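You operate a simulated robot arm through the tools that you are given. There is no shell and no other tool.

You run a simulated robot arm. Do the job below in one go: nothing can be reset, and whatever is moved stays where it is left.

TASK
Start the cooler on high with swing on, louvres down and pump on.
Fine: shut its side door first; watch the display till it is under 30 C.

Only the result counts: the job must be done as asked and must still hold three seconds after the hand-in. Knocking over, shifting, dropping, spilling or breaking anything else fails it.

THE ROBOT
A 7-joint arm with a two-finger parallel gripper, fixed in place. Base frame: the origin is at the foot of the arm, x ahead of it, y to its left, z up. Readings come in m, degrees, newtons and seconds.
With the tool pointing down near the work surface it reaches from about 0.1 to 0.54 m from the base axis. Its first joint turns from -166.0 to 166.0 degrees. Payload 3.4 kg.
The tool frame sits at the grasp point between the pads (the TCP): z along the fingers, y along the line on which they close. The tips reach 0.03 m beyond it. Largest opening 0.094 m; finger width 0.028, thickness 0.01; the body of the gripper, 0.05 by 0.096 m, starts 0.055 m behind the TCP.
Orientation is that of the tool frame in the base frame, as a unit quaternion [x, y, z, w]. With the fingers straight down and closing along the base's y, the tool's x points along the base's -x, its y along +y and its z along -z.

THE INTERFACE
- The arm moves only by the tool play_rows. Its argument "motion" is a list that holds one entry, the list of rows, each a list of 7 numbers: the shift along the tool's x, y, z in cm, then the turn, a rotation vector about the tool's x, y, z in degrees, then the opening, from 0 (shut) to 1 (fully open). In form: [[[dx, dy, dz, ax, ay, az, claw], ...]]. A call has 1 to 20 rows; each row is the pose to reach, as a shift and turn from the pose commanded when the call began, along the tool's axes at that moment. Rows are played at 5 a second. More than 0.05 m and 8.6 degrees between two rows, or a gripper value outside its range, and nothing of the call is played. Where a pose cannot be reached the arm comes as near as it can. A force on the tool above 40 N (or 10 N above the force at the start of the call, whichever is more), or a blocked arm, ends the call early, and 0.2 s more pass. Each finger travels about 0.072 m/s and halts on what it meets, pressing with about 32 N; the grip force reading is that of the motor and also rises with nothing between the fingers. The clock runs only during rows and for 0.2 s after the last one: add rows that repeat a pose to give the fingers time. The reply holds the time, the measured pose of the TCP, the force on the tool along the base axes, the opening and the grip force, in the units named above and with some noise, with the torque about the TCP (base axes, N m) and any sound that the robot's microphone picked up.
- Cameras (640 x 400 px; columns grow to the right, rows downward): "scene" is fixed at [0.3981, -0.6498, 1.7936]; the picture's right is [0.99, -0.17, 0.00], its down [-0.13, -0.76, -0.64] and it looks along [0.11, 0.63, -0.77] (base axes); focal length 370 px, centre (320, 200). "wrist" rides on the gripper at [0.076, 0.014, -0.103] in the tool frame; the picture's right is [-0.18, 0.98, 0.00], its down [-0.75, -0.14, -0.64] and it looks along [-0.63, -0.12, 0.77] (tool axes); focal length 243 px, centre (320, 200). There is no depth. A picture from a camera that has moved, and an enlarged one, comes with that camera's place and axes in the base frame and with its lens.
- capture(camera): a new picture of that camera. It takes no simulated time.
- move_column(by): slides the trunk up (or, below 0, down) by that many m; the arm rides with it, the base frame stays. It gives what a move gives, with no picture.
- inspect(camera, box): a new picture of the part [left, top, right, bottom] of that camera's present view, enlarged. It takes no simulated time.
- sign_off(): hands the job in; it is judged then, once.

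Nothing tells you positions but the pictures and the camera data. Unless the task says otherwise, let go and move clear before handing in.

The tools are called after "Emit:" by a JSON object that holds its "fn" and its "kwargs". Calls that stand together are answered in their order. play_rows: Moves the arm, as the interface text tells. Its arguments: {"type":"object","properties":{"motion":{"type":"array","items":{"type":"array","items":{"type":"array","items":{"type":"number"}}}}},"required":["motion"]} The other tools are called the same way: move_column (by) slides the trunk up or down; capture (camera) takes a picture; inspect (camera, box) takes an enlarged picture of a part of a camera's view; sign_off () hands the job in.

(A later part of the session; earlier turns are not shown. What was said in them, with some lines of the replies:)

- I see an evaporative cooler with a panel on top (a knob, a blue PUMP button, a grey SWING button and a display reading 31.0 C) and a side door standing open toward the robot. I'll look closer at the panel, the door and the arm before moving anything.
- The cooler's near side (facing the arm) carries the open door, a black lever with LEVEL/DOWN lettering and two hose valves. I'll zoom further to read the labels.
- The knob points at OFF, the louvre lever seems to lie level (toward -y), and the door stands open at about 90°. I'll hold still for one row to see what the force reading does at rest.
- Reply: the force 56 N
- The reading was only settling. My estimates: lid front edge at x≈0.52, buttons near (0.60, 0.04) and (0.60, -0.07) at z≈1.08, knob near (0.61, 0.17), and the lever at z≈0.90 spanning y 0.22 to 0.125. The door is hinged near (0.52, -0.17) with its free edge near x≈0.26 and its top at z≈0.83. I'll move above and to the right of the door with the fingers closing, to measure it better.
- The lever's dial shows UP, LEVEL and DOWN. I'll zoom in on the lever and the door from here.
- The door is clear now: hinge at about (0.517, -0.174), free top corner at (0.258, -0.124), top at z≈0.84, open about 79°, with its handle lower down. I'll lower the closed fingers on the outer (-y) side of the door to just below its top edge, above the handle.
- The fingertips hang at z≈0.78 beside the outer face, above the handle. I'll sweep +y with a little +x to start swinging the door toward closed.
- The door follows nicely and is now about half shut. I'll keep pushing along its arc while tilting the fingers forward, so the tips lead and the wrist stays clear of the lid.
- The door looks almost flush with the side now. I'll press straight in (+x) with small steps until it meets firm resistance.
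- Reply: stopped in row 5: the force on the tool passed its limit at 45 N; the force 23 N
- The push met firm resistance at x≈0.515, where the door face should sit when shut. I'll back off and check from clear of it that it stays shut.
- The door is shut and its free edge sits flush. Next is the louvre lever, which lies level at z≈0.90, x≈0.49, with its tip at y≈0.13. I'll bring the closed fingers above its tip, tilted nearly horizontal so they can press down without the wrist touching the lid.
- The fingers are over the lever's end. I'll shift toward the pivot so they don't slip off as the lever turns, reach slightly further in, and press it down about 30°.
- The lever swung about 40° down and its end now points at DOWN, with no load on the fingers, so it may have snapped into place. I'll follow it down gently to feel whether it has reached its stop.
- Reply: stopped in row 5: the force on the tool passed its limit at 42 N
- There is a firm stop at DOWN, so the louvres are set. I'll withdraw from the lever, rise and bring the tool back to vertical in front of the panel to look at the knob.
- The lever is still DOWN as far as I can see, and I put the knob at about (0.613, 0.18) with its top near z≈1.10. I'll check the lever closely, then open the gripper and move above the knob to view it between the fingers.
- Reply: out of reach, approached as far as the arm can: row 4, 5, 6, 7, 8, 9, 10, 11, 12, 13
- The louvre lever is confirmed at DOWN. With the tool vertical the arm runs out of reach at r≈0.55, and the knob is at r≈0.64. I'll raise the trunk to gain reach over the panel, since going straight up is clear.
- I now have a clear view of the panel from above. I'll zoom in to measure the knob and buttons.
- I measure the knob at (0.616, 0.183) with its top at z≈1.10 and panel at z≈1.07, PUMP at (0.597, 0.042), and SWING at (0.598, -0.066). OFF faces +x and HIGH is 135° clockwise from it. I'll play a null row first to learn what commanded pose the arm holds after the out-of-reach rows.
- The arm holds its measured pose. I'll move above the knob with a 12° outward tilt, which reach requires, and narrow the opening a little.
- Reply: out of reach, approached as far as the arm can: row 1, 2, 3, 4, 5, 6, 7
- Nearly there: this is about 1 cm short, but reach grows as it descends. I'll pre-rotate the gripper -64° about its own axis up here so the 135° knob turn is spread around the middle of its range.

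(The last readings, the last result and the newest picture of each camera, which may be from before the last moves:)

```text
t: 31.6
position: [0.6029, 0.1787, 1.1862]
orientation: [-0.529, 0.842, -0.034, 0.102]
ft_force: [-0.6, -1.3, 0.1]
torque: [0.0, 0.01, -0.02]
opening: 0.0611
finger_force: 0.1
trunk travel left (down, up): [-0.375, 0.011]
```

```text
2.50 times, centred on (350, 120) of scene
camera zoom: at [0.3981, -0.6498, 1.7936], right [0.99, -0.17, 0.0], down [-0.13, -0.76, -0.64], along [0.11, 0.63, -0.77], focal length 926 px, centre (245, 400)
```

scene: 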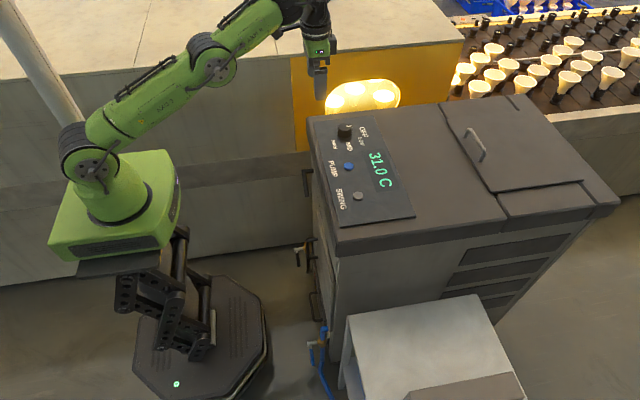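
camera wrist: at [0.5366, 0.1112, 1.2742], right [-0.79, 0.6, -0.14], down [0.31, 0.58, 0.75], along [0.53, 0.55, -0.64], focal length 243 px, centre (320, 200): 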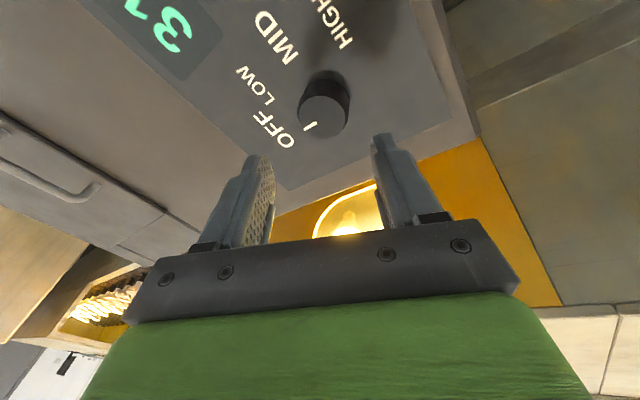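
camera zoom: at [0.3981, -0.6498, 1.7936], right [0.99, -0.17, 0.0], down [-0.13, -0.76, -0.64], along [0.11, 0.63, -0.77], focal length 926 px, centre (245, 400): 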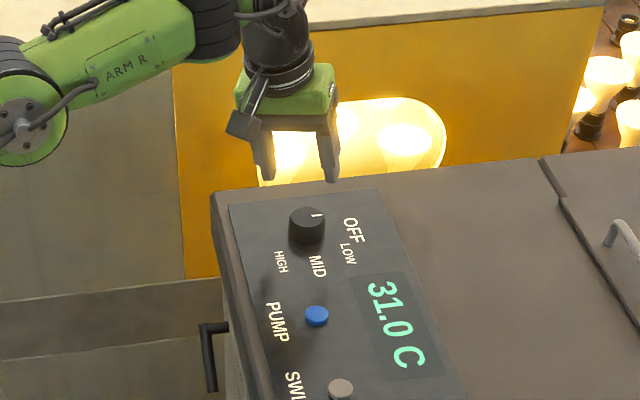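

Emit:
{"fn": "inspect", "kwargs": {"camera": "wrist", "box": [260, 50, 400, 180]}}

```text
3.08 times, centred on (330, 115) of wrist
camera zoom: at [0.5366, 0.1112, 1.2742], right [-0.79, 0.6, -0.14], down [0.31, 0.58, 0.75], along [0.53, 0.55, -0.64], focal length 746 px, centre (289, 462)
```

zoom: 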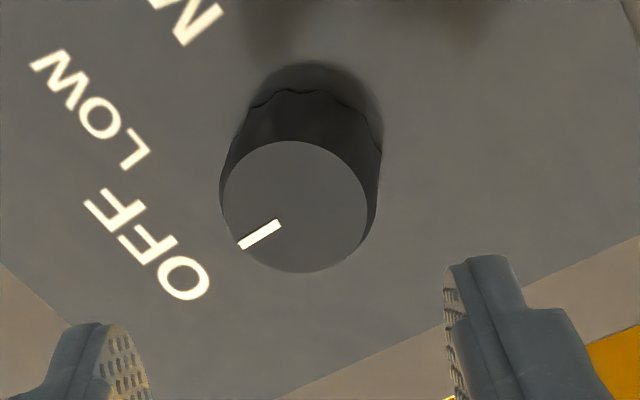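

The gripper axis almost passes through the knob. I'll correct the small sideways offset and lower the open fingers around the knob to just above the panel.

Emit:
{"fn": "play_rows", "kwargs": {"motion": [[[0.3, 0.2, 1, 0, 0, 0, 0.65], [0.52, 0.37, 2.5, 0, 0, 0, 0.65], [0.52, 0.37, 4, 0, 0, 0, 0.65], [0.52, 0.37, 5.5, 0, 0, 0, 0.65], [0.52, 0.37, 6.5, 0, 0, 0, 0.65], [0.52, 0.37, 7.0, 0, 0, 0, 0.65], [0.52, 0.37, 7.35, 0, 0, 0, 0.65], [0.52, 0.37, 7.35, 0, 0, 0, 0.65]]]}}

Emit:
{"fn": "capture", "kwargs": {"camera": "wrist"}}

Emit:
{"fn": "inspect", "kwargs": {"camera": "scene", "box": [300, 80, 400, 180]}}

```text
t: 33.4
position: [0.612, 0.1782, 1.1144]
orientation: [-0.527, 0.843, -0.034, 0.103]
ft_force: [-0.5, 0.9, 3.8]
torque: [0.06, 0.15, 0.01]
opening: 0.0609
finger_force: 0.0
trunk travel left (down, up): [-0.375, 0.011]
```

```text
taken
camera wrist: at [0.5462, 0.1114, 1.2012], right [-0.79, 0.6, -0.14], down [0.31, 0.58, 0.75], along [0.53, 0.55, -0.64], focal length 243 px, centre (320, 200)
```

wrist: 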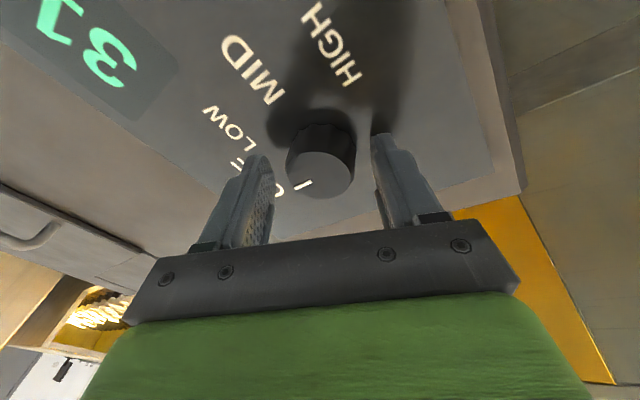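

```text
4.00 times, centred on (350, 130) of scene
camera zoom: at [0.3981, -0.6498, 1.7936], right [0.99, -0.17, 0.0], down [-0.13, -0.76, -0.64], along [0.11, 0.63, -0.77], focal length 1482 px, centre (200, 480)
```

zoom: 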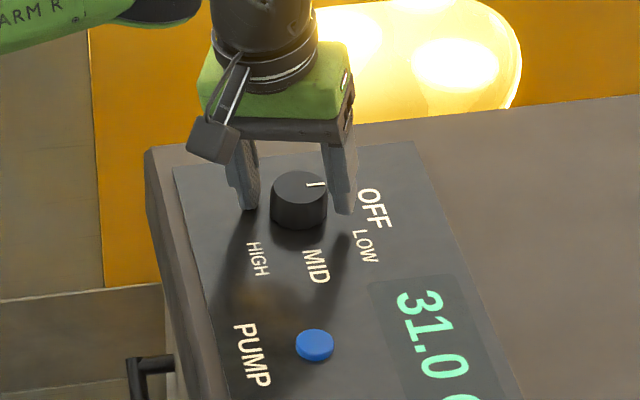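

The fingers straddle the knob with a slight touch on the panel. I'll lift 2 mm, then close on the knob.

Emit:
{"fn": "play_rows", "kwargs": {"motion": [[[0, 0, -0.2, 0, 0, 0, 0.65], [0, 0, -0.2, 0, 0, 0, 0.5], [0, 0, -0.2, 0, 0, 0, 0.3], [0, 0, -0.2, 0, 0, 0, 0.2], [0, 0, -0.2, 0, 0, 0, 0]]]}}

Emit:
{"fn": "capture", "kwargs": {"camera": "wrist"}}

```text
t: 34.6
position: [0.6117, 0.1791, 1.1153]
orientation: [-0.528, 0.842, -0.033, 0.101]
ft_force: [1.2, -0.5, 1.2]
torque: [0.15, 0.49, -0.09]
opening: 0.0437
finger_force: 45.1
trunk travel left (down, up): [-0.375, 0.011]
```

```text
taken
camera wrist: at [0.5459, 0.1107, 1.2029], right [-0.79, 0.6, -0.14], down [0.31, 0.58, 0.75], along [0.53, 0.55, -0.64], focal length 243 px, centre (320, 200)
```

wrist: 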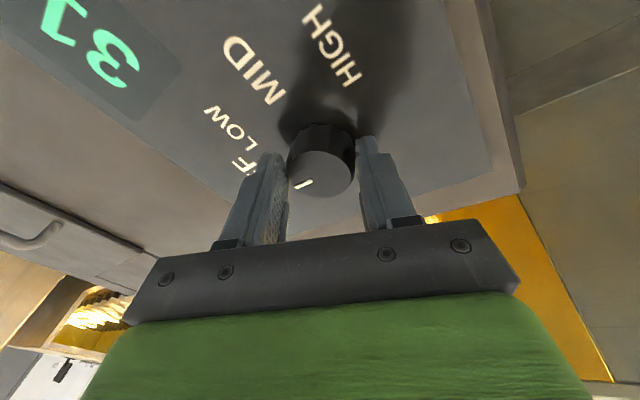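

Gripped the knob (opening 0.044). I'll turn clockwise as seen from above by the first 45° and check that the knob follows.

Emit:
{"fn": "play_rows", "kwargs": {"motion": [[[0, 0, 0, 0, 0, 7.5, 0], [0, 0, 0, 0, 0, 15, 0], [0, 0, 0, 0, 0, 22.5, 0], [0, 0, 0, 0, 0, 30, 0], [0, 0, 0, 0, 0, 37.5, 0], [0, 0, 0, 0, 0, 45, 0], [0, 0, 0, 0, 0, 45, 0]]]}}

Emit:
{"fn": "capture", "kwargs": {"camera": "wrist"}}

Emit:
{"fn": "inspect", "kwargs": {"camera": "scene", "box": [300, 80, 400, 180]}}

```text
t: 36.2
position: [0.6113, 0.1798, 1.1143]
orientation: [-0.165, 0.98, 0.008, 0.107]
ft_force: [-8.0, 2.2, 1.9]
torque: [0.77, 0.31, 0.01]
opening: 0.0412
finger_force: 45.1
trunk travel left (down, up): [-0.375, 0.011]
```

```text
taken
camera wrist: at [0.5144, 0.1633, 1.1993], right [-0.15, 0.99, 0.02], down [0.61, 0.08, 0.79], along [0.78, 0.13, -0.61], focal length 243 px, centre (320, 200)
```

wrist: 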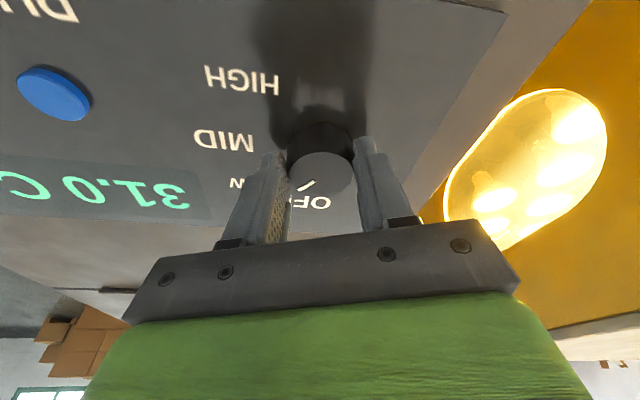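

```text
4.00 times, centred on (350, 130) of scene
camera zoom: at [0.3981, -0.6498, 1.7936], right [0.99, -0.17, 0.0], down [-0.13, -0.76, -0.64], along [0.11, 0.63, -0.77], focal length 1482 px, centre (200, 480)
```

zoom: 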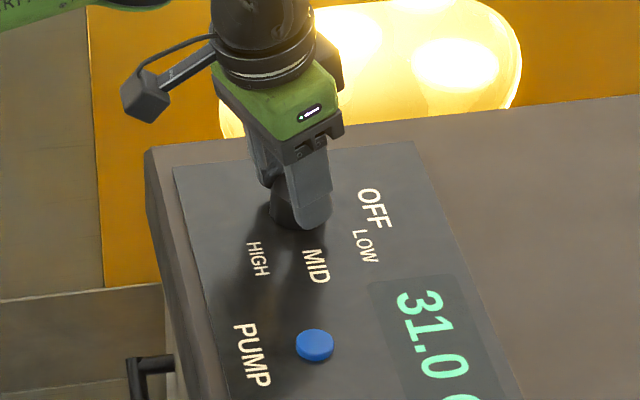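

The mark stays nearly fixed relative to the gripper, so the knob is following (now around LOW). I'll continue another 90° toward HIGH.

Emit:
{"fn": "play_rows", "kwargs": {"motion": [[[0, 0, 0, 0, 0, 7.5, 0], [0, 0, 0, 0, 0, 15, 0], [0, 0, 0, 0, 0, 22.5, 0], [0, 0, 0, 0, 0, 30, 0], [0, 0, 0, 0, 0, 37.5, 0], [0, 0, 0, 0, 0, 45, 0], [0, 0, 0, 0, 0, 45, 0]]]}}

Emit:
{"fn": "inspect", "kwargs": {"camera": "wrist", "box": [220, 60, 420, 240]}}

Emit:
{"fn": "inspect", "kwargs": {"camera": "scene", "box": [300, 80, 400, 180]}}

```text
t: 37.8
position: [0.6132, 0.1818, 1.1152]
orientation: [0.223, 0.969, 0.048, 0.097]
ft_force: [-0.4, 11.7, 3.4]
torque: [-0.4, -0.59, 0.11]
opening: 0.0426
finger_force: 45.2
trunk travel left (down, up): [-0.375, 0.011]
```

```text
2.22 times, centred on (320, 150) of wrist
camera zoom: at [0.5287, 0.2225, 1.2054], right [0.58, 0.8, 0.17], down [0.47, -0.49, 0.73], along [0.67, -0.35, -0.66], focal length 539 px, centre (320, 311)
```

zoom: 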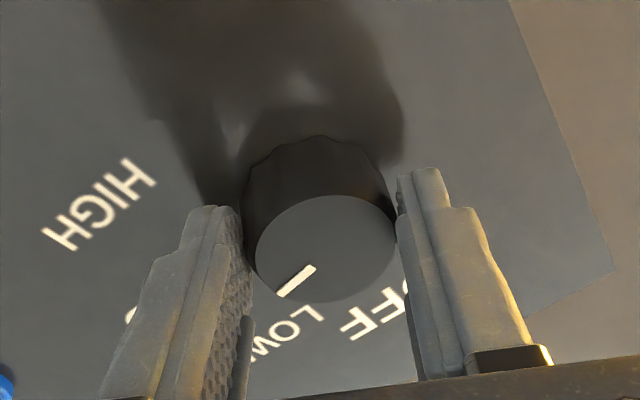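

```text
4.00 times, centred on (350, 130) of scene
camera zoom: at [0.3981, -0.6498, 1.7936], right [0.99, -0.17, 0.0], down [-0.13, -0.76, -0.64], along [0.11, 0.63, -0.77], focal length 1482 px, centre (200, 480)
```

zoom: 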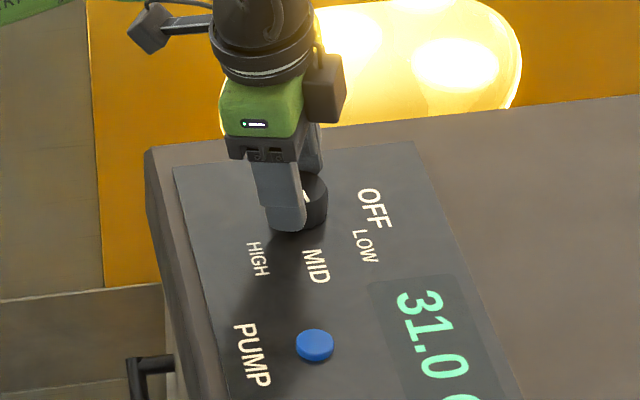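

The knob is at about -73°, with the grip slipping a little. I'll keep turning another 52° and check.

Emit:
{"fn": "play_rows", "kwargs": {"motion": [[[0, 0, 0, 0, 0, 7.5, 0], [0, 0, 0, 0, 0, 15, 0], [0, 0, 0, 0, 0, 22.5, 0], [0, 0, 0, 0, 0, 30, 0], [0, 0, 0, 0, 0, 37.5, 0], [0, 0, 0, 0, 0, 45, 0], [0, 0, 0, 0, 0, 52, 0], [0, 0, 0, 0, 0, 52, 0]]]}}

Emit:
{"fn": "inspect", "kwargs": {"camera": "wrist", "box": [220, 60, 420, 240]}}

Emit:
{"fn": "inspect", "kwargs": {"camera": "scene", "box": [300, 80, 400, 180]}}

```text
t: 39.6
position: [0.6138, 0.1797, 1.1145]
orientation: [0.625, 0.773, 0.087, 0.066]
ft_force: [11.2, 14.5, 17.3]
torque: [-0.55, -0.08, 0.0]
opening: 0.0438
finger_force: 44.7
trunk travel left (down, up): [-0.375, 0.011]
```

```text
2.22 times, centred on (320, 150) of wrist
camera zoom: at [0.589, 0.2528, 1.2193], right [0.98, 0.02, 0.21], down [-0.11, -0.8, 0.59], along [0.18, -0.6, -0.78], focal length 539 px, centre (320, 311)
```

zoom: 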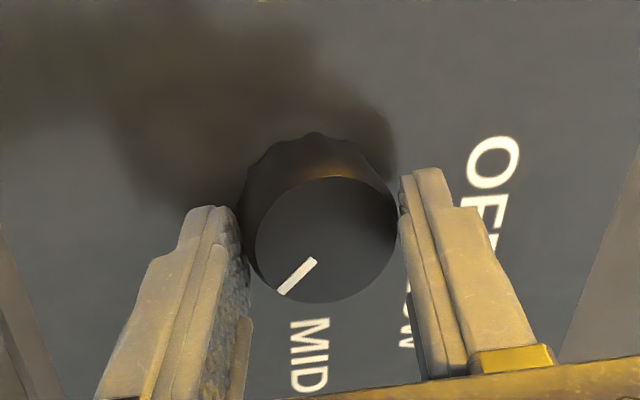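

```text
4.00 times, centred on (350, 130) of scene
camera zoom: at [0.3981, -0.6498, 1.7936], right [0.99, -0.17, 0.0], down [-0.13, -0.76, -0.64], along [0.11, 0.63, -0.77], focal length 1482 px, centre (200, 480)
```

zoom: 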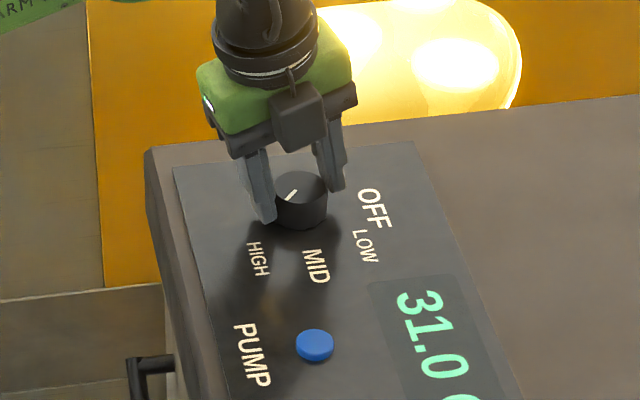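

The mark is now at about -130°, just short of HIGH at -135°. I'll add 6° more, then open and rise to check.

Emit:
{"fn": "play_rows", "kwargs": {"motion": [[[0, 0, 0, 0, 0, 3, 0], [0, 0, 0, 0, 0, 6, 0], [0, 0, 0, 0, 0, 6, 0], [0, 0, 0, 0, 0, 6, 0.3], [0, 0, 0, 0, 0, 6, 0.65], [0, 0, 0, 0, 0, 6, 0.65], [0, 0, -1.5, 0, 0, 6, 0.65], [0, 0, -3, 0, 0, 6, 0.65], [0, 0, -5, 0, 0, 6, 0.65], [0, 0, -7, 0, 0, 6, 0.65], [0, 0, -8, 0, 0, 6, 0.65]]]}}

Emit:
{"fn": "inspect", "kwargs": {"camera": "wrist", "box": [220, 20, 420, 200]}}

Emit:
{"fn": "inspect", "kwargs": {"camera": "scene", "box": [310, 100, 410, 200]}}

```text
t: 42.0
position: [0.5949, 0.174, 1.1927]
orientation: [0.664, 0.74, 0.089, 0.061]
ft_force: [0.4, 0.4, -0.4]
torque: [0.02, 0.04, 0.01]
opening: 0.0613
finger_force: 0.1
trunk travel left (down, up): [-0.375, 0.011]
```

```text
2.22 times, centred on (320, 110) of wrist
camera zoom: at [0.5791, 0.246, 1.2988], right [0.98, -0.08, 0.2], down [-0.19, -0.8, 0.58], along [0.11, -0.6, -0.79], focal length 539 px, centre (320, 400)
```

zoom: 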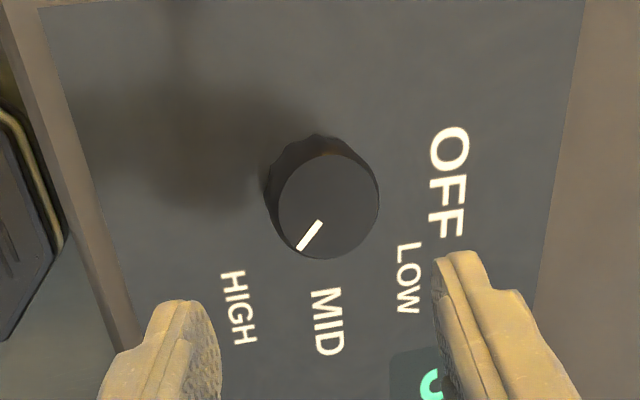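

```text
4.00 times, centred on (360, 150) of scene
camera zoom: at [0.3981, -0.6498, 1.7936], right [0.99, -0.17, 0.0], down [-0.13, -0.76, -0.64], along [0.11, 0.63, -0.77], focal length 1482 px, centre (160, 400)
```

zoom: 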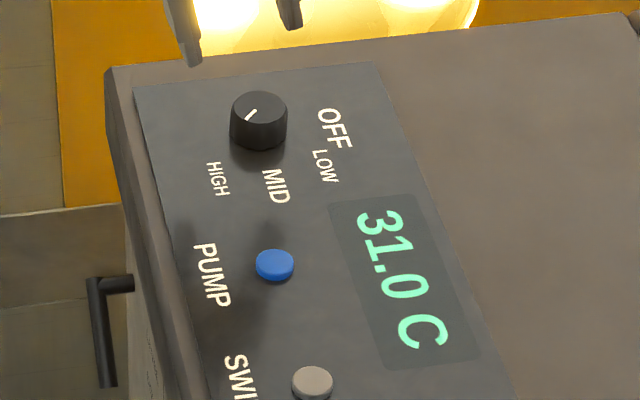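

Emit:
{"fn": "inspect", "kwargs": {"camera": "scene", "box": [330, 110, 370, 150]}}

Emit:
{"fn": "inspect", "kwargs": {"camera": "wrist", "box": [290, 70, 350, 150]}}

```text
10.00 times, centred on (350, 130) of scene
camera zoom: at [0.3981, -0.6498, 1.7936], right [0.99, -0.17, 0.0], down [-0.13, -0.76, -0.64], along [0.11, 0.63, -0.77], focal length 3705 px, centre (20, 900)
```

zoom: 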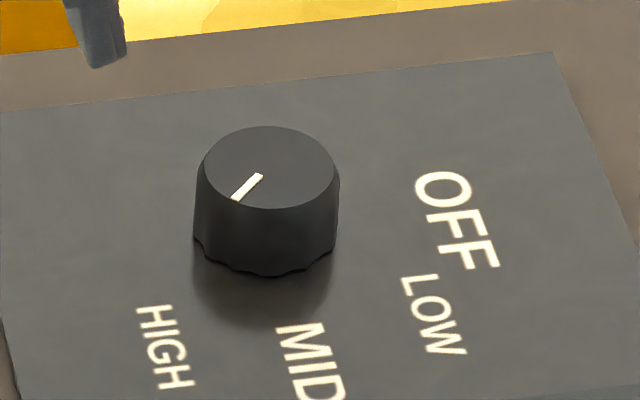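

```text
5.00 times, centred on (320, 110) of wrist
camera zoom: at [0.5791, 0.246, 1.2988], right [0.98, -0.08, 0.2], down [-0.19, -0.8, 0.58], along [0.11, -0.6, -0.79], focal length 1213 px, centre (320, 650)
```

zoom: 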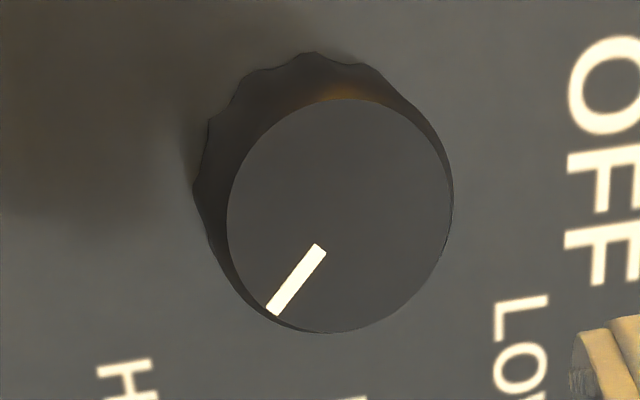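

From the two views the knob mark reads about -134°, i.e. HIGH. Next are the buttons: I'll rise, close the fingers, turn the wrist back and move above PUMP at (0.597, 0.042).

Emit:
{"fn": "play_rows", "kwargs": {"motion": [[[0, 0, -2, 0, 0, -7.5, 0.4], [-1.5, -0.1, -3.6, 0, 0, -15, 0.2], [-3.5, -0.2, -3.6, 0, 0, -22.5, 0], [-5.5, -0.3, -3.6, 0, 0, -30, 0], [-7.5, -0.4, -3.6, 0, 0, -37.5, 0], [-9.5, -0.5, -3.6, 0, 0, -45, 0], [-11, -0.6, -3.6, 0, 0, -52.5, 0], [-12.2, -0.7, -3.6, 0, 0, -60, 0], [-12.8, -0.7, -3.6, 0, 0, -68, 0], [-12.8, -0.7, -3.6, 0, 0, -70, 0]]]}}

Emit:
{"fn": "capture", "kwargs": {"camera": "wrist"}}

Emit:
{"fn": "inspect", "kwargs": {"camera": "scene", "box": [300, 90, 460, 250]}}

```text
t: 44.2
position: [0.5956, 0.0445, 1.2237]
orientation: [0.119, 0.987, 0.038, 0.101]
ft_force: [-0.2, -0.4, 0.3]
torque: [0.02, 0.01, 0.03]
opening: 0.0
finger_force: 31.8
trunk travel left (down, up): [-0.375, 0.011]
```

```text
taken
camera wrist: at [0.5044, 0.0713, 1.3107], right [0.4, 0.91, 0.13], down [0.55, -0.35, 0.76], along [0.73, -0.23, -0.64], focal length 243 px, centre (320, 200)
```

wrist: 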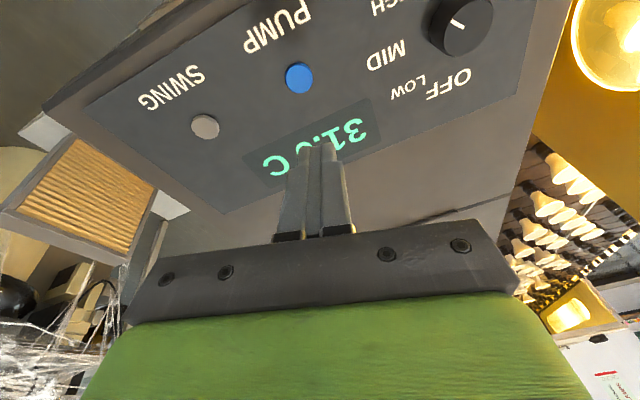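

```text
2.50 times, centred on (380, 170) of scene
camera zoom: at [0.3981, -0.6498, 1.7936], right [0.99, -0.17, 0.0], down [-0.13, -0.76, -0.64], along [0.11, 0.63, -0.77], focal length 926 px, centre (170, 275)
```

zoom: 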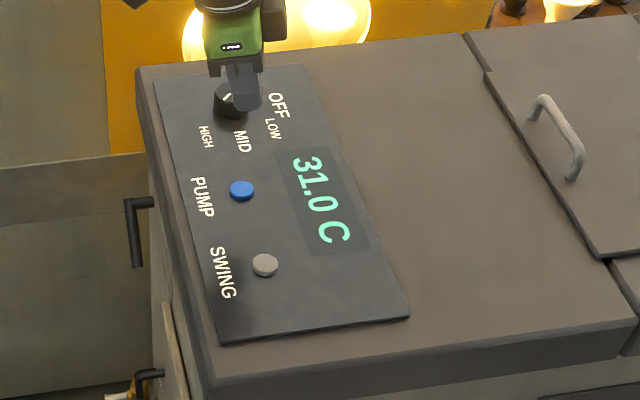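

PUMP lies just below and slightly behind the fingertips. I'll lower onto it and press gently in small steps.

Emit:
{"fn": "play_rows", "kwargs": {"motion": [[[0.7, -0.5, 3.0, 0, 0, 0, 0], [1.3, -0.9, 6.0, 0, 0, 0, 0], [1.8, -1.25, 8.0, 0, 0, 0, 0], [2.02, -1.4, 9.05, 0, 0, 0, 0], [2.13, -1.46, 9.64, 0, 0, 0, 0], [2.21, -1.5, 10.03, 0, 0, 0, 0], [2.27, -1.53, 10.32, 0, 0, 0, 0], [2.32, -1.56, 10.61, 0, 0, 0, 0], [2.38, -1.59, 10.91, 0, 0, 0, 0], [2.42, -1.61, 11.1, 0, 0, 0, 0]]]}}

Emit:
{"fn": "inspect", "kwargs": {"camera": "scene", "box": [310, 100, 410, 220]}}

Emit:
{"fn": "capture", "kwargs": {"camera": "wrist"}}

```text
t: 46.4
position: [0.5911, 0.0405, 1.1098]
orientation: [0.12, 0.987, 0.039, 0.102]
ft_force: [0.2, -1.1, 5.3]
torque: [-0.03, 0.04, 0.01]
opening: 0.0
finger_force: 32.4
trunk travel left (down, up): [-0.375, 0.011]
heard: click
```

```text
3.33 times, centred on (360, 160) of scene
camera zoom: at [0.3981, -0.6498, 1.7936], right [0.99, -0.17, 0.0], down [-0.13, -0.76, -0.64], along [0.11, 0.63, -0.77], focal length 1235 px, centre (187, 333)
```

zoom: 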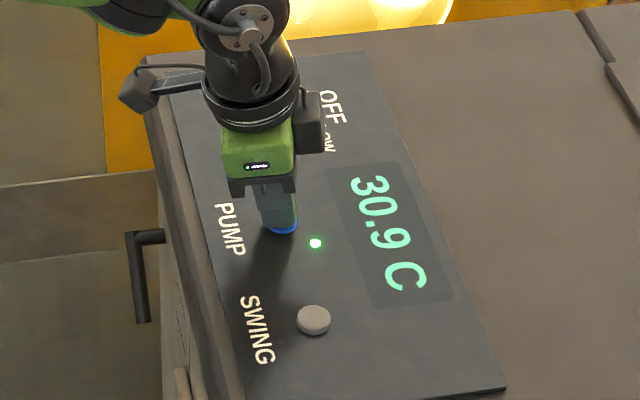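

```text
taken
camera wrist: at [0.5008, 0.0671, 1.1965], right [0.4, 0.91, 0.13], down [0.55, -0.35, 0.76], along [0.73, -0.23, -0.64], focal length 243 px, centre (320, 200)
```

wrist: 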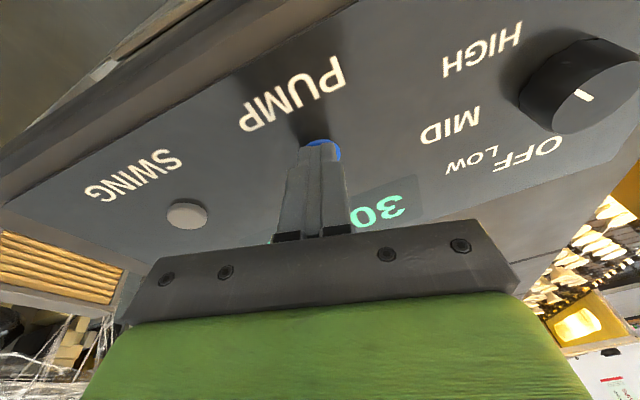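

PUMP clicked, its green light came on and the display already reads 30.9 C. I'll lift off straight up, move over SWING and press it the same way.

Emit:
{"fn": "play_rows", "kwargs": {"motion": [[[-0.29, 0.15, -1.47, 0, 0, 0, 0], [-0.67, 0.35, -3.42, 0, 0, 0, 0], [-1.64, -3.53, -3.62, 0, 0, 0, 0], [-2.61, -7.4, -3.83, 0, 0, 0, 0], [-3.39, -10.09, -3.95, 0, 0, 0, 0], [-3.39, -10.09, -3.95, 0, 0, 0, 0]]]}}

Emit:
{"fn": "capture", "kwargs": {"camera": "wrist"}}

Emit:
{"fn": "inspect", "kwargs": {"camera": "scene", "box": [310, 100, 420, 230]}}

```text
t: 47.8
position: [0.5904, -0.0657, 1.1431]
orientation: [0.119, 0.987, 0.038, 0.101]
ft_force: [-0.4, 0.8, 0.4]
torque: [0.0, -0.05, 0.0]
opening: 0.0
finger_force: 31.6
trunk travel left (down, up): [-0.375, 0.011]
```

```text
taken
camera wrist: at [0.4994, -0.0392, 1.2308], right [0.4, 0.91, 0.13], down [0.55, -0.35, 0.76], along [0.73, -0.23, -0.64], focal length 243 px, centre (320, 200)
```

wrist: 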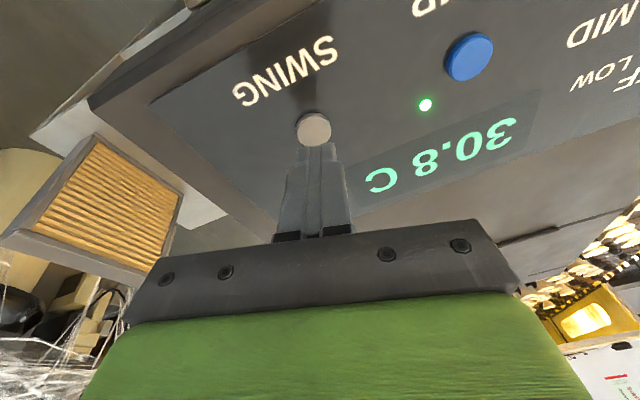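

```text
3.08 times, centred on (365, 165) of scene
camera zoom: at [0.3981, -0.6498, 1.7936], right [0.99, -0.17, 0.0], down [-0.13, -0.76, -0.64], along [0.11, 0.63, -0.77], focal length 1140 px, centre (182, 308)
```

zoom: 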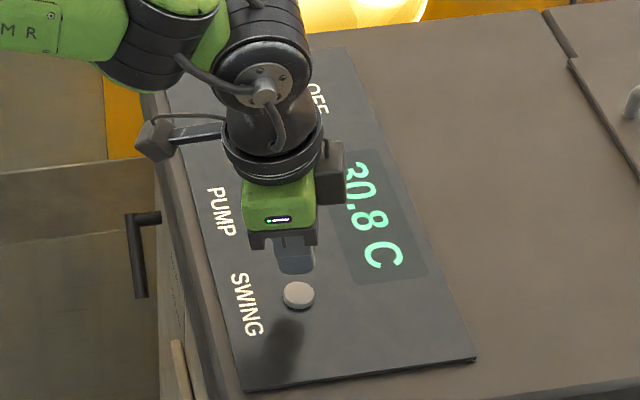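

The display is at 30.8 C and the fingertips line up over SWING. I'll press straight down.

Emit:
{"fn": "play_rows", "kwargs": {"motion": [[[0.29, -0.15, 1.47, 0, 0, 0, 0], [0.44, -0.23, 2.25, 0, 0, 0, 0], [0.51, -0.27, 2.64, 0, 0, 0, 0], [0.57, -0.3, 2.93, 0, 0, 0, 0], [0.63, -0.33, 3.22, 0, 0, 0, 0], [0.67, -0.35, 3.42, 0, 0, 0, 0]]]}}

Emit:
{"fn": "inspect", "kwargs": {"camera": "scene", "box": [310, 100, 420, 230]}}

```text
t: 49.2
position: [0.5918, -0.067, 1.1097]
orientation: [0.12, 0.987, 0.038, 0.101]
ft_force: [-0.3, -1.3, 5.3]
torque: [0.01, 0.03, -0.03]
opening: 0.0002
finger_force: 32.2
trunk travel left (down, up): [-0.375, 0.011]
heard: click
```

```text
3.08 times, centred on (365, 165) of scene
camera zoom: at [0.3981, -0.6498, 1.7936], right [0.99, -0.17, 0.0], down [-0.13, -0.76, -0.64], along [0.11, 0.63, -0.77], focal length 1140 px, centre (182, 308)
```

zoom: 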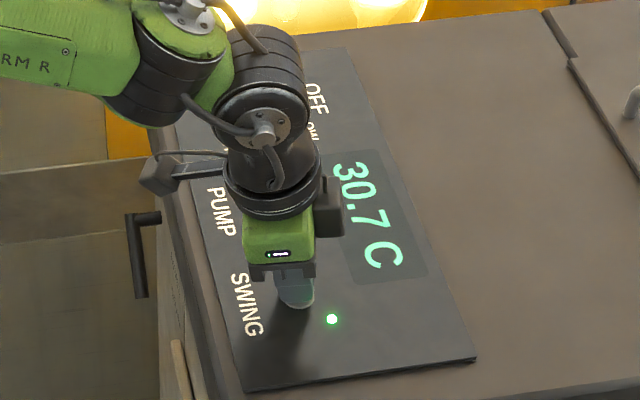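

SWING clicked and its light is on; the display reads 30.7 C. I'll lift off straight up and retreat clear of the cooler.

Emit:
{"fn": "play_rows", "kwargs": {"motion": [[[-0.38, 0.2, -1.95, 0, 0, 0, 0], [-0.95, 0.5, -4.89, 0, 0, 0, 0], [0.38, 0.34, -8.23, 0, 0, 0, 0], [2.67, -0.05, -11.79, 0, 0, 0, 0], [5.99, -0.71, -15.07, 0, 0, 0, 0], [9.51, -1.47, -17.37, 0, 0, 0, 0], [13.13, -2.28, -19.17, 0, 0, 0, 0], [15.98, -2.96, -19.8, 0, 0, 0, 0], [15.98, -2.96, -19.8, 0, 0, 0, 0]]]}}

Emit:
{"fn": "inspect", "kwargs": {"camera": "scene", "box": [300, 90, 460, 250]}}

Emit:
{"fn": "capture", "kwargs": {"camera": "wrist"}}

Emit:
{"fn": "capture", "kwargs": {"camera": "scene"}}

```text
t: 51.2
position: [0.3932, -0.0674, 1.2689]
orientation: [0.12, 0.987, 0.038, 0.1]
ft_force: [0.5, -0.4, 0.1]
torque: [0.0, -0.02, -0.01]
opening: 0.0
finger_force: 31.9
trunk travel left (down, up): [-0.375, 0.011]
```

```text
2.50 times, centred on (380, 170) of scene
camera zoom: at [0.3981, -0.6498, 1.7936], right [0.99, -0.17, 0.0], down [-0.13, -0.76, -0.64], along [0.11, 0.63, -0.77], focal length 926 px, centre (170, 275)
```

zoom: 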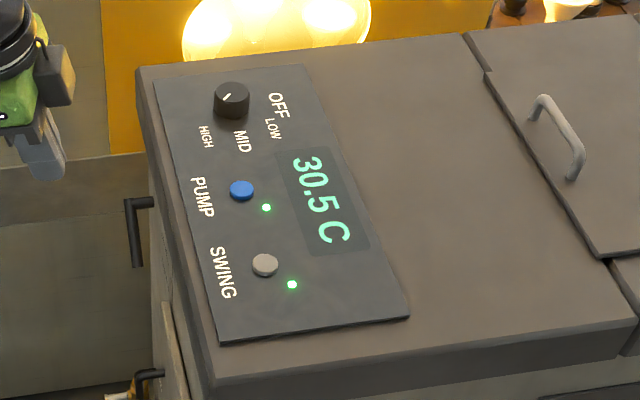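

```text
taken
camera wrist: at [0.3029, -0.0404, 1.3561], right [0.4, 0.91, 0.13], down [0.55, -0.35, 0.76], along [0.73, -0.23, -0.64], focal length 243 px, centre (320, 200)
```

wrist: 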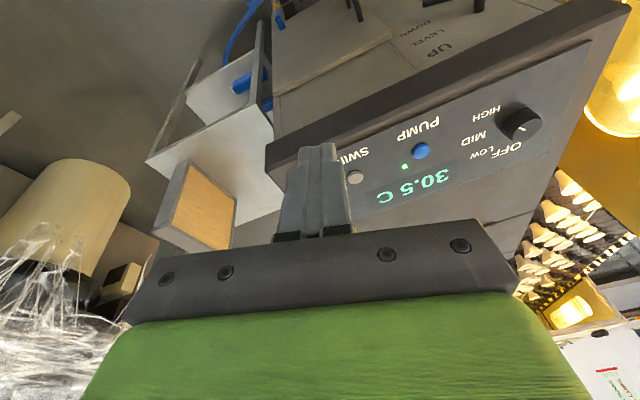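

```text
taken
```

scene: 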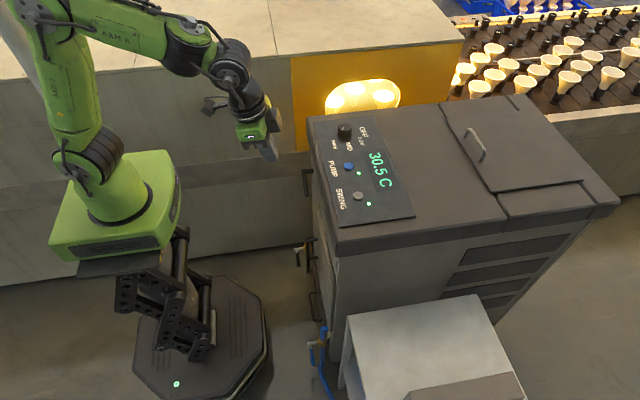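

Both lights are on, the knob shows HIGH, and the display has dropped to 30.5 C. I'll hold here clear of the cooler and watch the temperature.

Emit:
{"fn": "play_rows", "kwargs": {"motion": [[[0, 0, 0, 0, 0, 0, 0], [0, 0, 0, 0, 0, 0, 0], [0, 0, 0, 0, 0, 0, 0], [0, 0, 0, 0, 0, 0, 0], [0, 0, 0, 0, 0, 0, 0], [0, 0, 0, 0, 0, 0, 0], [0, 0, 0, 0, 0, 0, 0], [0, 0, 0, 0, 0, 0, 0], [0, 0, 0, 0, 0, 0, 0], [0, 0, 0, 0, 0, 0, 0], [0, 0, 0, 0, 0, 0, 0], [0, 0, 0, 0, 0, 0, 0], [0, 0, 0, 0, 0, 0, 0], [0, 0, 0, 0, 0, 0, 0], [0, 0, 0, 0, 0, 0, 0], [0, 0, 0, 0, 0, 0, 0], [0, 0, 0, 0, 0, 0, 0], [0, 0, 0, 0, 0, 0, 0], [0, 0, 0, 0, 0, 0, 0], [0, 0, 0, 0, 0, 0, 0]]]}}

Emit:
{"fn": "inspect", "kwargs": {"camera": "scene", "box": [300, 90, 460, 250]}}

Emit:
{"fn": "inspect", "kwargs": {"camera": "scene", "box": [280, 160, 350, 340]}}

Emit:
{"fn": "inspect", "kwargs": {"camera": "wrist", "box": [250, 0, 560, 120]}}

```text
t: 55.4
position: [0.3934, -0.0664, 1.269]
orientation: [0.12, 0.987, 0.038, 0.101]
ft_force: [-0.7, 0.4, 0.0]
torque: [0.02, -0.03, -0.02]
opening: 0.0
finger_force: 32.2
trunk travel left (down, up): [-0.375, 0.011]
```

```text
2.50 times, centred on (380, 170) of scene
camera zoom: at [0.3981, -0.6498, 1.7936], right [0.99, -0.17, 0.0], down [-0.13, -0.76, -0.64], along [0.11, 0.63, -0.77], focal length 926 px, centre (170, 275)
```

zoom: 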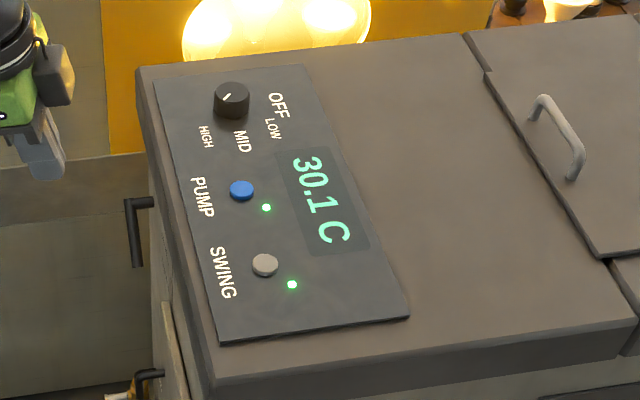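

```text
2.22 times, centred on (315, 250) of scene
camera zoom: at [0.3981, -0.6498, 1.7936], right [0.99, -0.17, 0.0], down [-0.13, -0.76, -0.64], along [0.11, 0.63, -0.77], focal length 823 px, centre (331, 89)
```

zoom: 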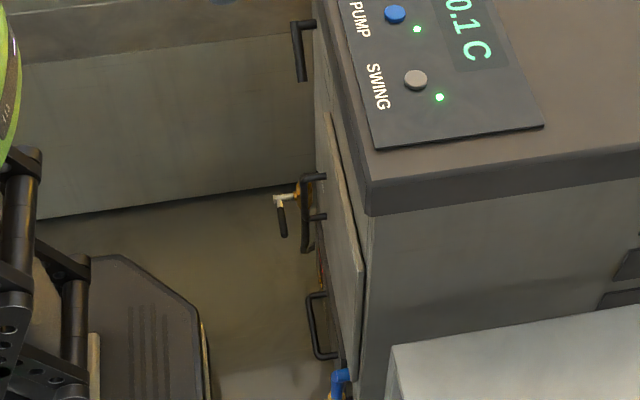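

```text
2.06 times, centred on (405, 60) of wrist
camera zoom: at [0.3025, -0.0402, 1.3564], right [0.4, 0.91, 0.13], down [0.55, -0.35, 0.76], along [0.73, -0.23, -0.64], focal length 501 px, centre (144, 489)
```

zoom: 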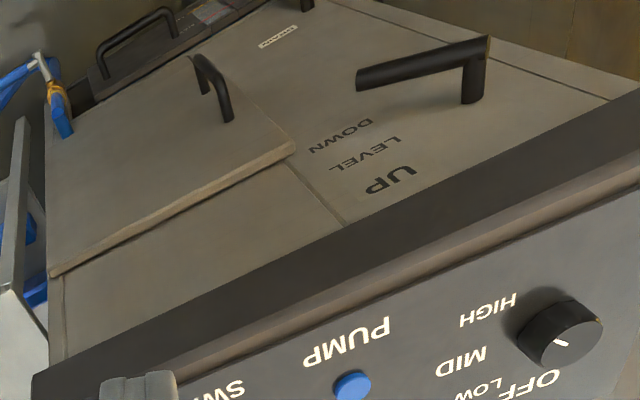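

The display reads 30.1 C, the door is shut, the lever is at DOWN and the knob is at HIGH. I'll keep holding until it is clearly under 30.

Emit:
{"fn": "play_rows", "kwargs": {"motion": [[[0, 0, 0, 0, 0, 0, 0], [0, 0, 0, 0, 0, 0, 0], [0, 0, 0, 0, 0, 0, 0], [0, 0, 0, 0, 0, 0, 0], [0, 0, 0, 0, 0, 0, 0], [0, 0, 0, 0, 0, 0, 0], [0, 0, 0, 0, 0, 0, 0], [0, 0, 0, 0, 0, 0, 0], [0, 0, 0, 0, 0, 0, 0], [0, 0, 0, 0, 0, 0, 0], [0, 0, 0, 0, 0, 0, 0], [0, 0, 0, 0, 0, 0, 0], [0, 0, 0, 0, 0, 0, 0], [0, 0, 0, 0, 0, 0, 0], [0, 0, 0, 0, 0, 0, 0], [0, 0, 0, 0, 0, 0, 0], [0, 0, 0, 0, 0, 0, 0], [0, 0, 0, 0, 0, 0, 0], [0, 0, 0, 0, 0, 0, 0], [0, 0, 0, 0, 0, 0, 0]]]}}

Emit:
{"fn": "inspect", "kwargs": {"camera": "scene", "box": [300, 90, 460, 250]}}

```text
t: 59.6
position: [0.3927, -0.0668, 1.2685]
orientation: [0.12, 0.987, 0.039, 0.1]
ft_force: [0.7, -0.7, -0.2]
torque: [-0.01, -0.01, 0.02]
opening: 0.0
finger_force: 32.0
trunk travel left (down, up): [-0.375, 0.011]
```

```text
2.50 times, centred on (380, 170) of scene
camera zoom: at [0.3981, -0.6498, 1.7936], right [0.99, -0.17, 0.0], down [-0.13, -0.76, -0.64], along [0.11, 0.63, -0.77], focal length 926 px, centre (170, 275)
```

zoom: 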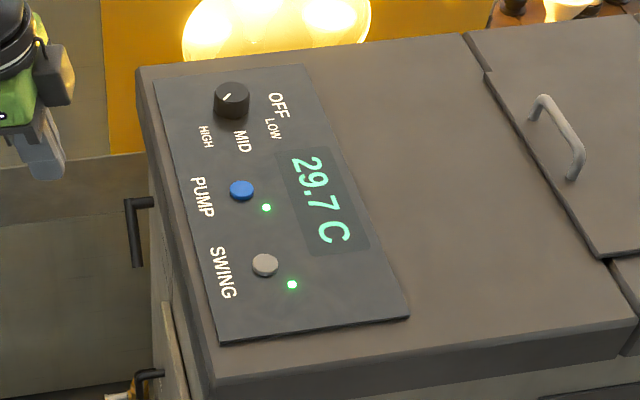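

The display shows 29.7 C with both lights still on. I'll watch a few seconds longer to be sure it keeps falling and nothing trips.

Emit:
{"fn": "play_rows", "kwargs": {"motion": [[[0, 0, 0, 0, 0, 0, 0], [0, 0, 0, 0, 0, 0, 0], [0, 0, 0, 0, 0, 0, 0], [0, 0, 0, 0, 0, 0, 0], [0, 0, 0, 0, 0, 0, 0], [0, 0, 0, 0, 0, 0, 0], [0, 0, 0, 0, 0, 0, 0], [0, 0, 0, 0, 0, 0, 0], [0, 0, 0, 0, 0, 0, 0], [0, 0, 0, 0, 0, 0, 0], [0, 0, 0, 0, 0, 0, 0], [0, 0, 0, 0, 0, 0, 0], [0, 0, 0, 0, 0, 0, 0], [0, 0, 0, 0, 0, 0, 0], [0, 0, 0, 0, 0, 0, 0], [0, 0, 0, 0, 0, 0, 0], [0, 0, 0, 0, 0, 0, 0], [0, 0, 0, 0, 0, 0, 0], [0, 0, 0, 0, 0, 0, 0], [0, 0, 0, 0, 0, 0, 0]]]}}

Emit:
{"fn": "inspect", "kwargs": {"camera": "scene", "box": [300, 90, 460, 250]}}

Emit:
{"fn": "capture", "kwargs": {"camera": "scene"}}

Emit:
{"fn": "inspect", "kwargs": {"camera": "scene", "box": [330, 110, 370, 150]}}

```text
t: 63.8
position: [0.3933, -0.0672, 1.2688]
orientation: [0.119, 0.987, 0.038, 0.1]
ft_force: [0.2, 0.8, -0.3]
torque: [0.01, -0.01, 0.0]
opening: 0.0
finger_force: 31.9
trunk travel left (down, up): [-0.375, 0.011]
```

```text
2.50 times, centred on (380, 170) of scene
camera zoom: at [0.3981, -0.6498, 1.7936], right [0.99, -0.17, 0.0], down [-0.13, -0.76, -0.64], along [0.11, 0.63, -0.77], focal length 926 px, centre (170, 275)
```

zoom: 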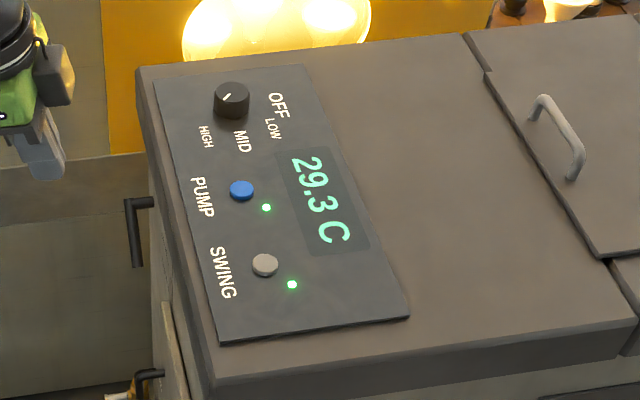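

```text
taken
```

scene: 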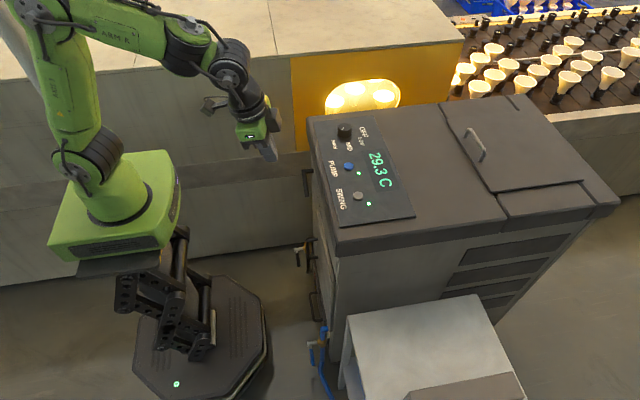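

```text
10.00 times, centred on (350, 130) of scene
camera zoom: at [0.3981, -0.6498, 1.7936], right [0.99, -0.17, 0.0], down [-0.13, -0.76, -0.64], along [0.11, 0.63, -0.77], focal length 3705 px, centre (20, 900)
```

zoom: 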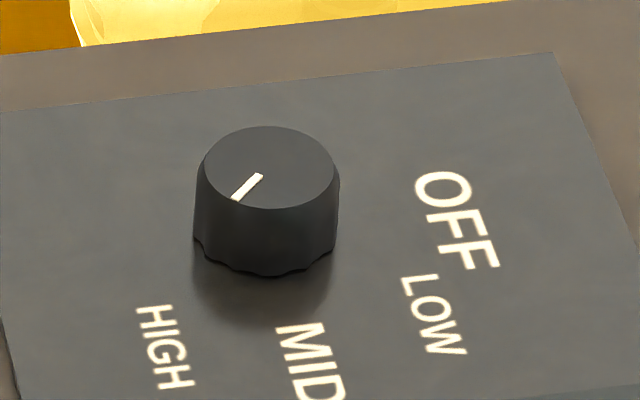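

The display reads 29.3 C and is still falling. The door is shut, the louvre lever is at DOWN, the knob is at HIGH, and the PUMP and SWING lights are both on. The arm is clear of the cooler, so I'm handing in.

Emit:
{"fn": "sign_off", "kwargs": {}}

```text
The job is handed in.
```

The cooler is running on high, with swing on, louvres down and pump on. I shut the side door first, and the display was at 29.3 C and still falling when I handed in.

- **Side door:** pushed shut until it met firm resistance. It stayed shut when I backed off.
- **Louvres:** the lever is pressed down to its stop at DOWN.
- **Fan:** the knob points at HIGH. The cooler doesn't show its speed anywhere else.
- **Pump and swing:** each button clicked once, and both green lights are on.

I saw nothing else knocked or moved, and I left the water and drain valves alone. The trunk is still raised 0.13 m, which I needed to reach the knob. The arm is clear of the cooler.
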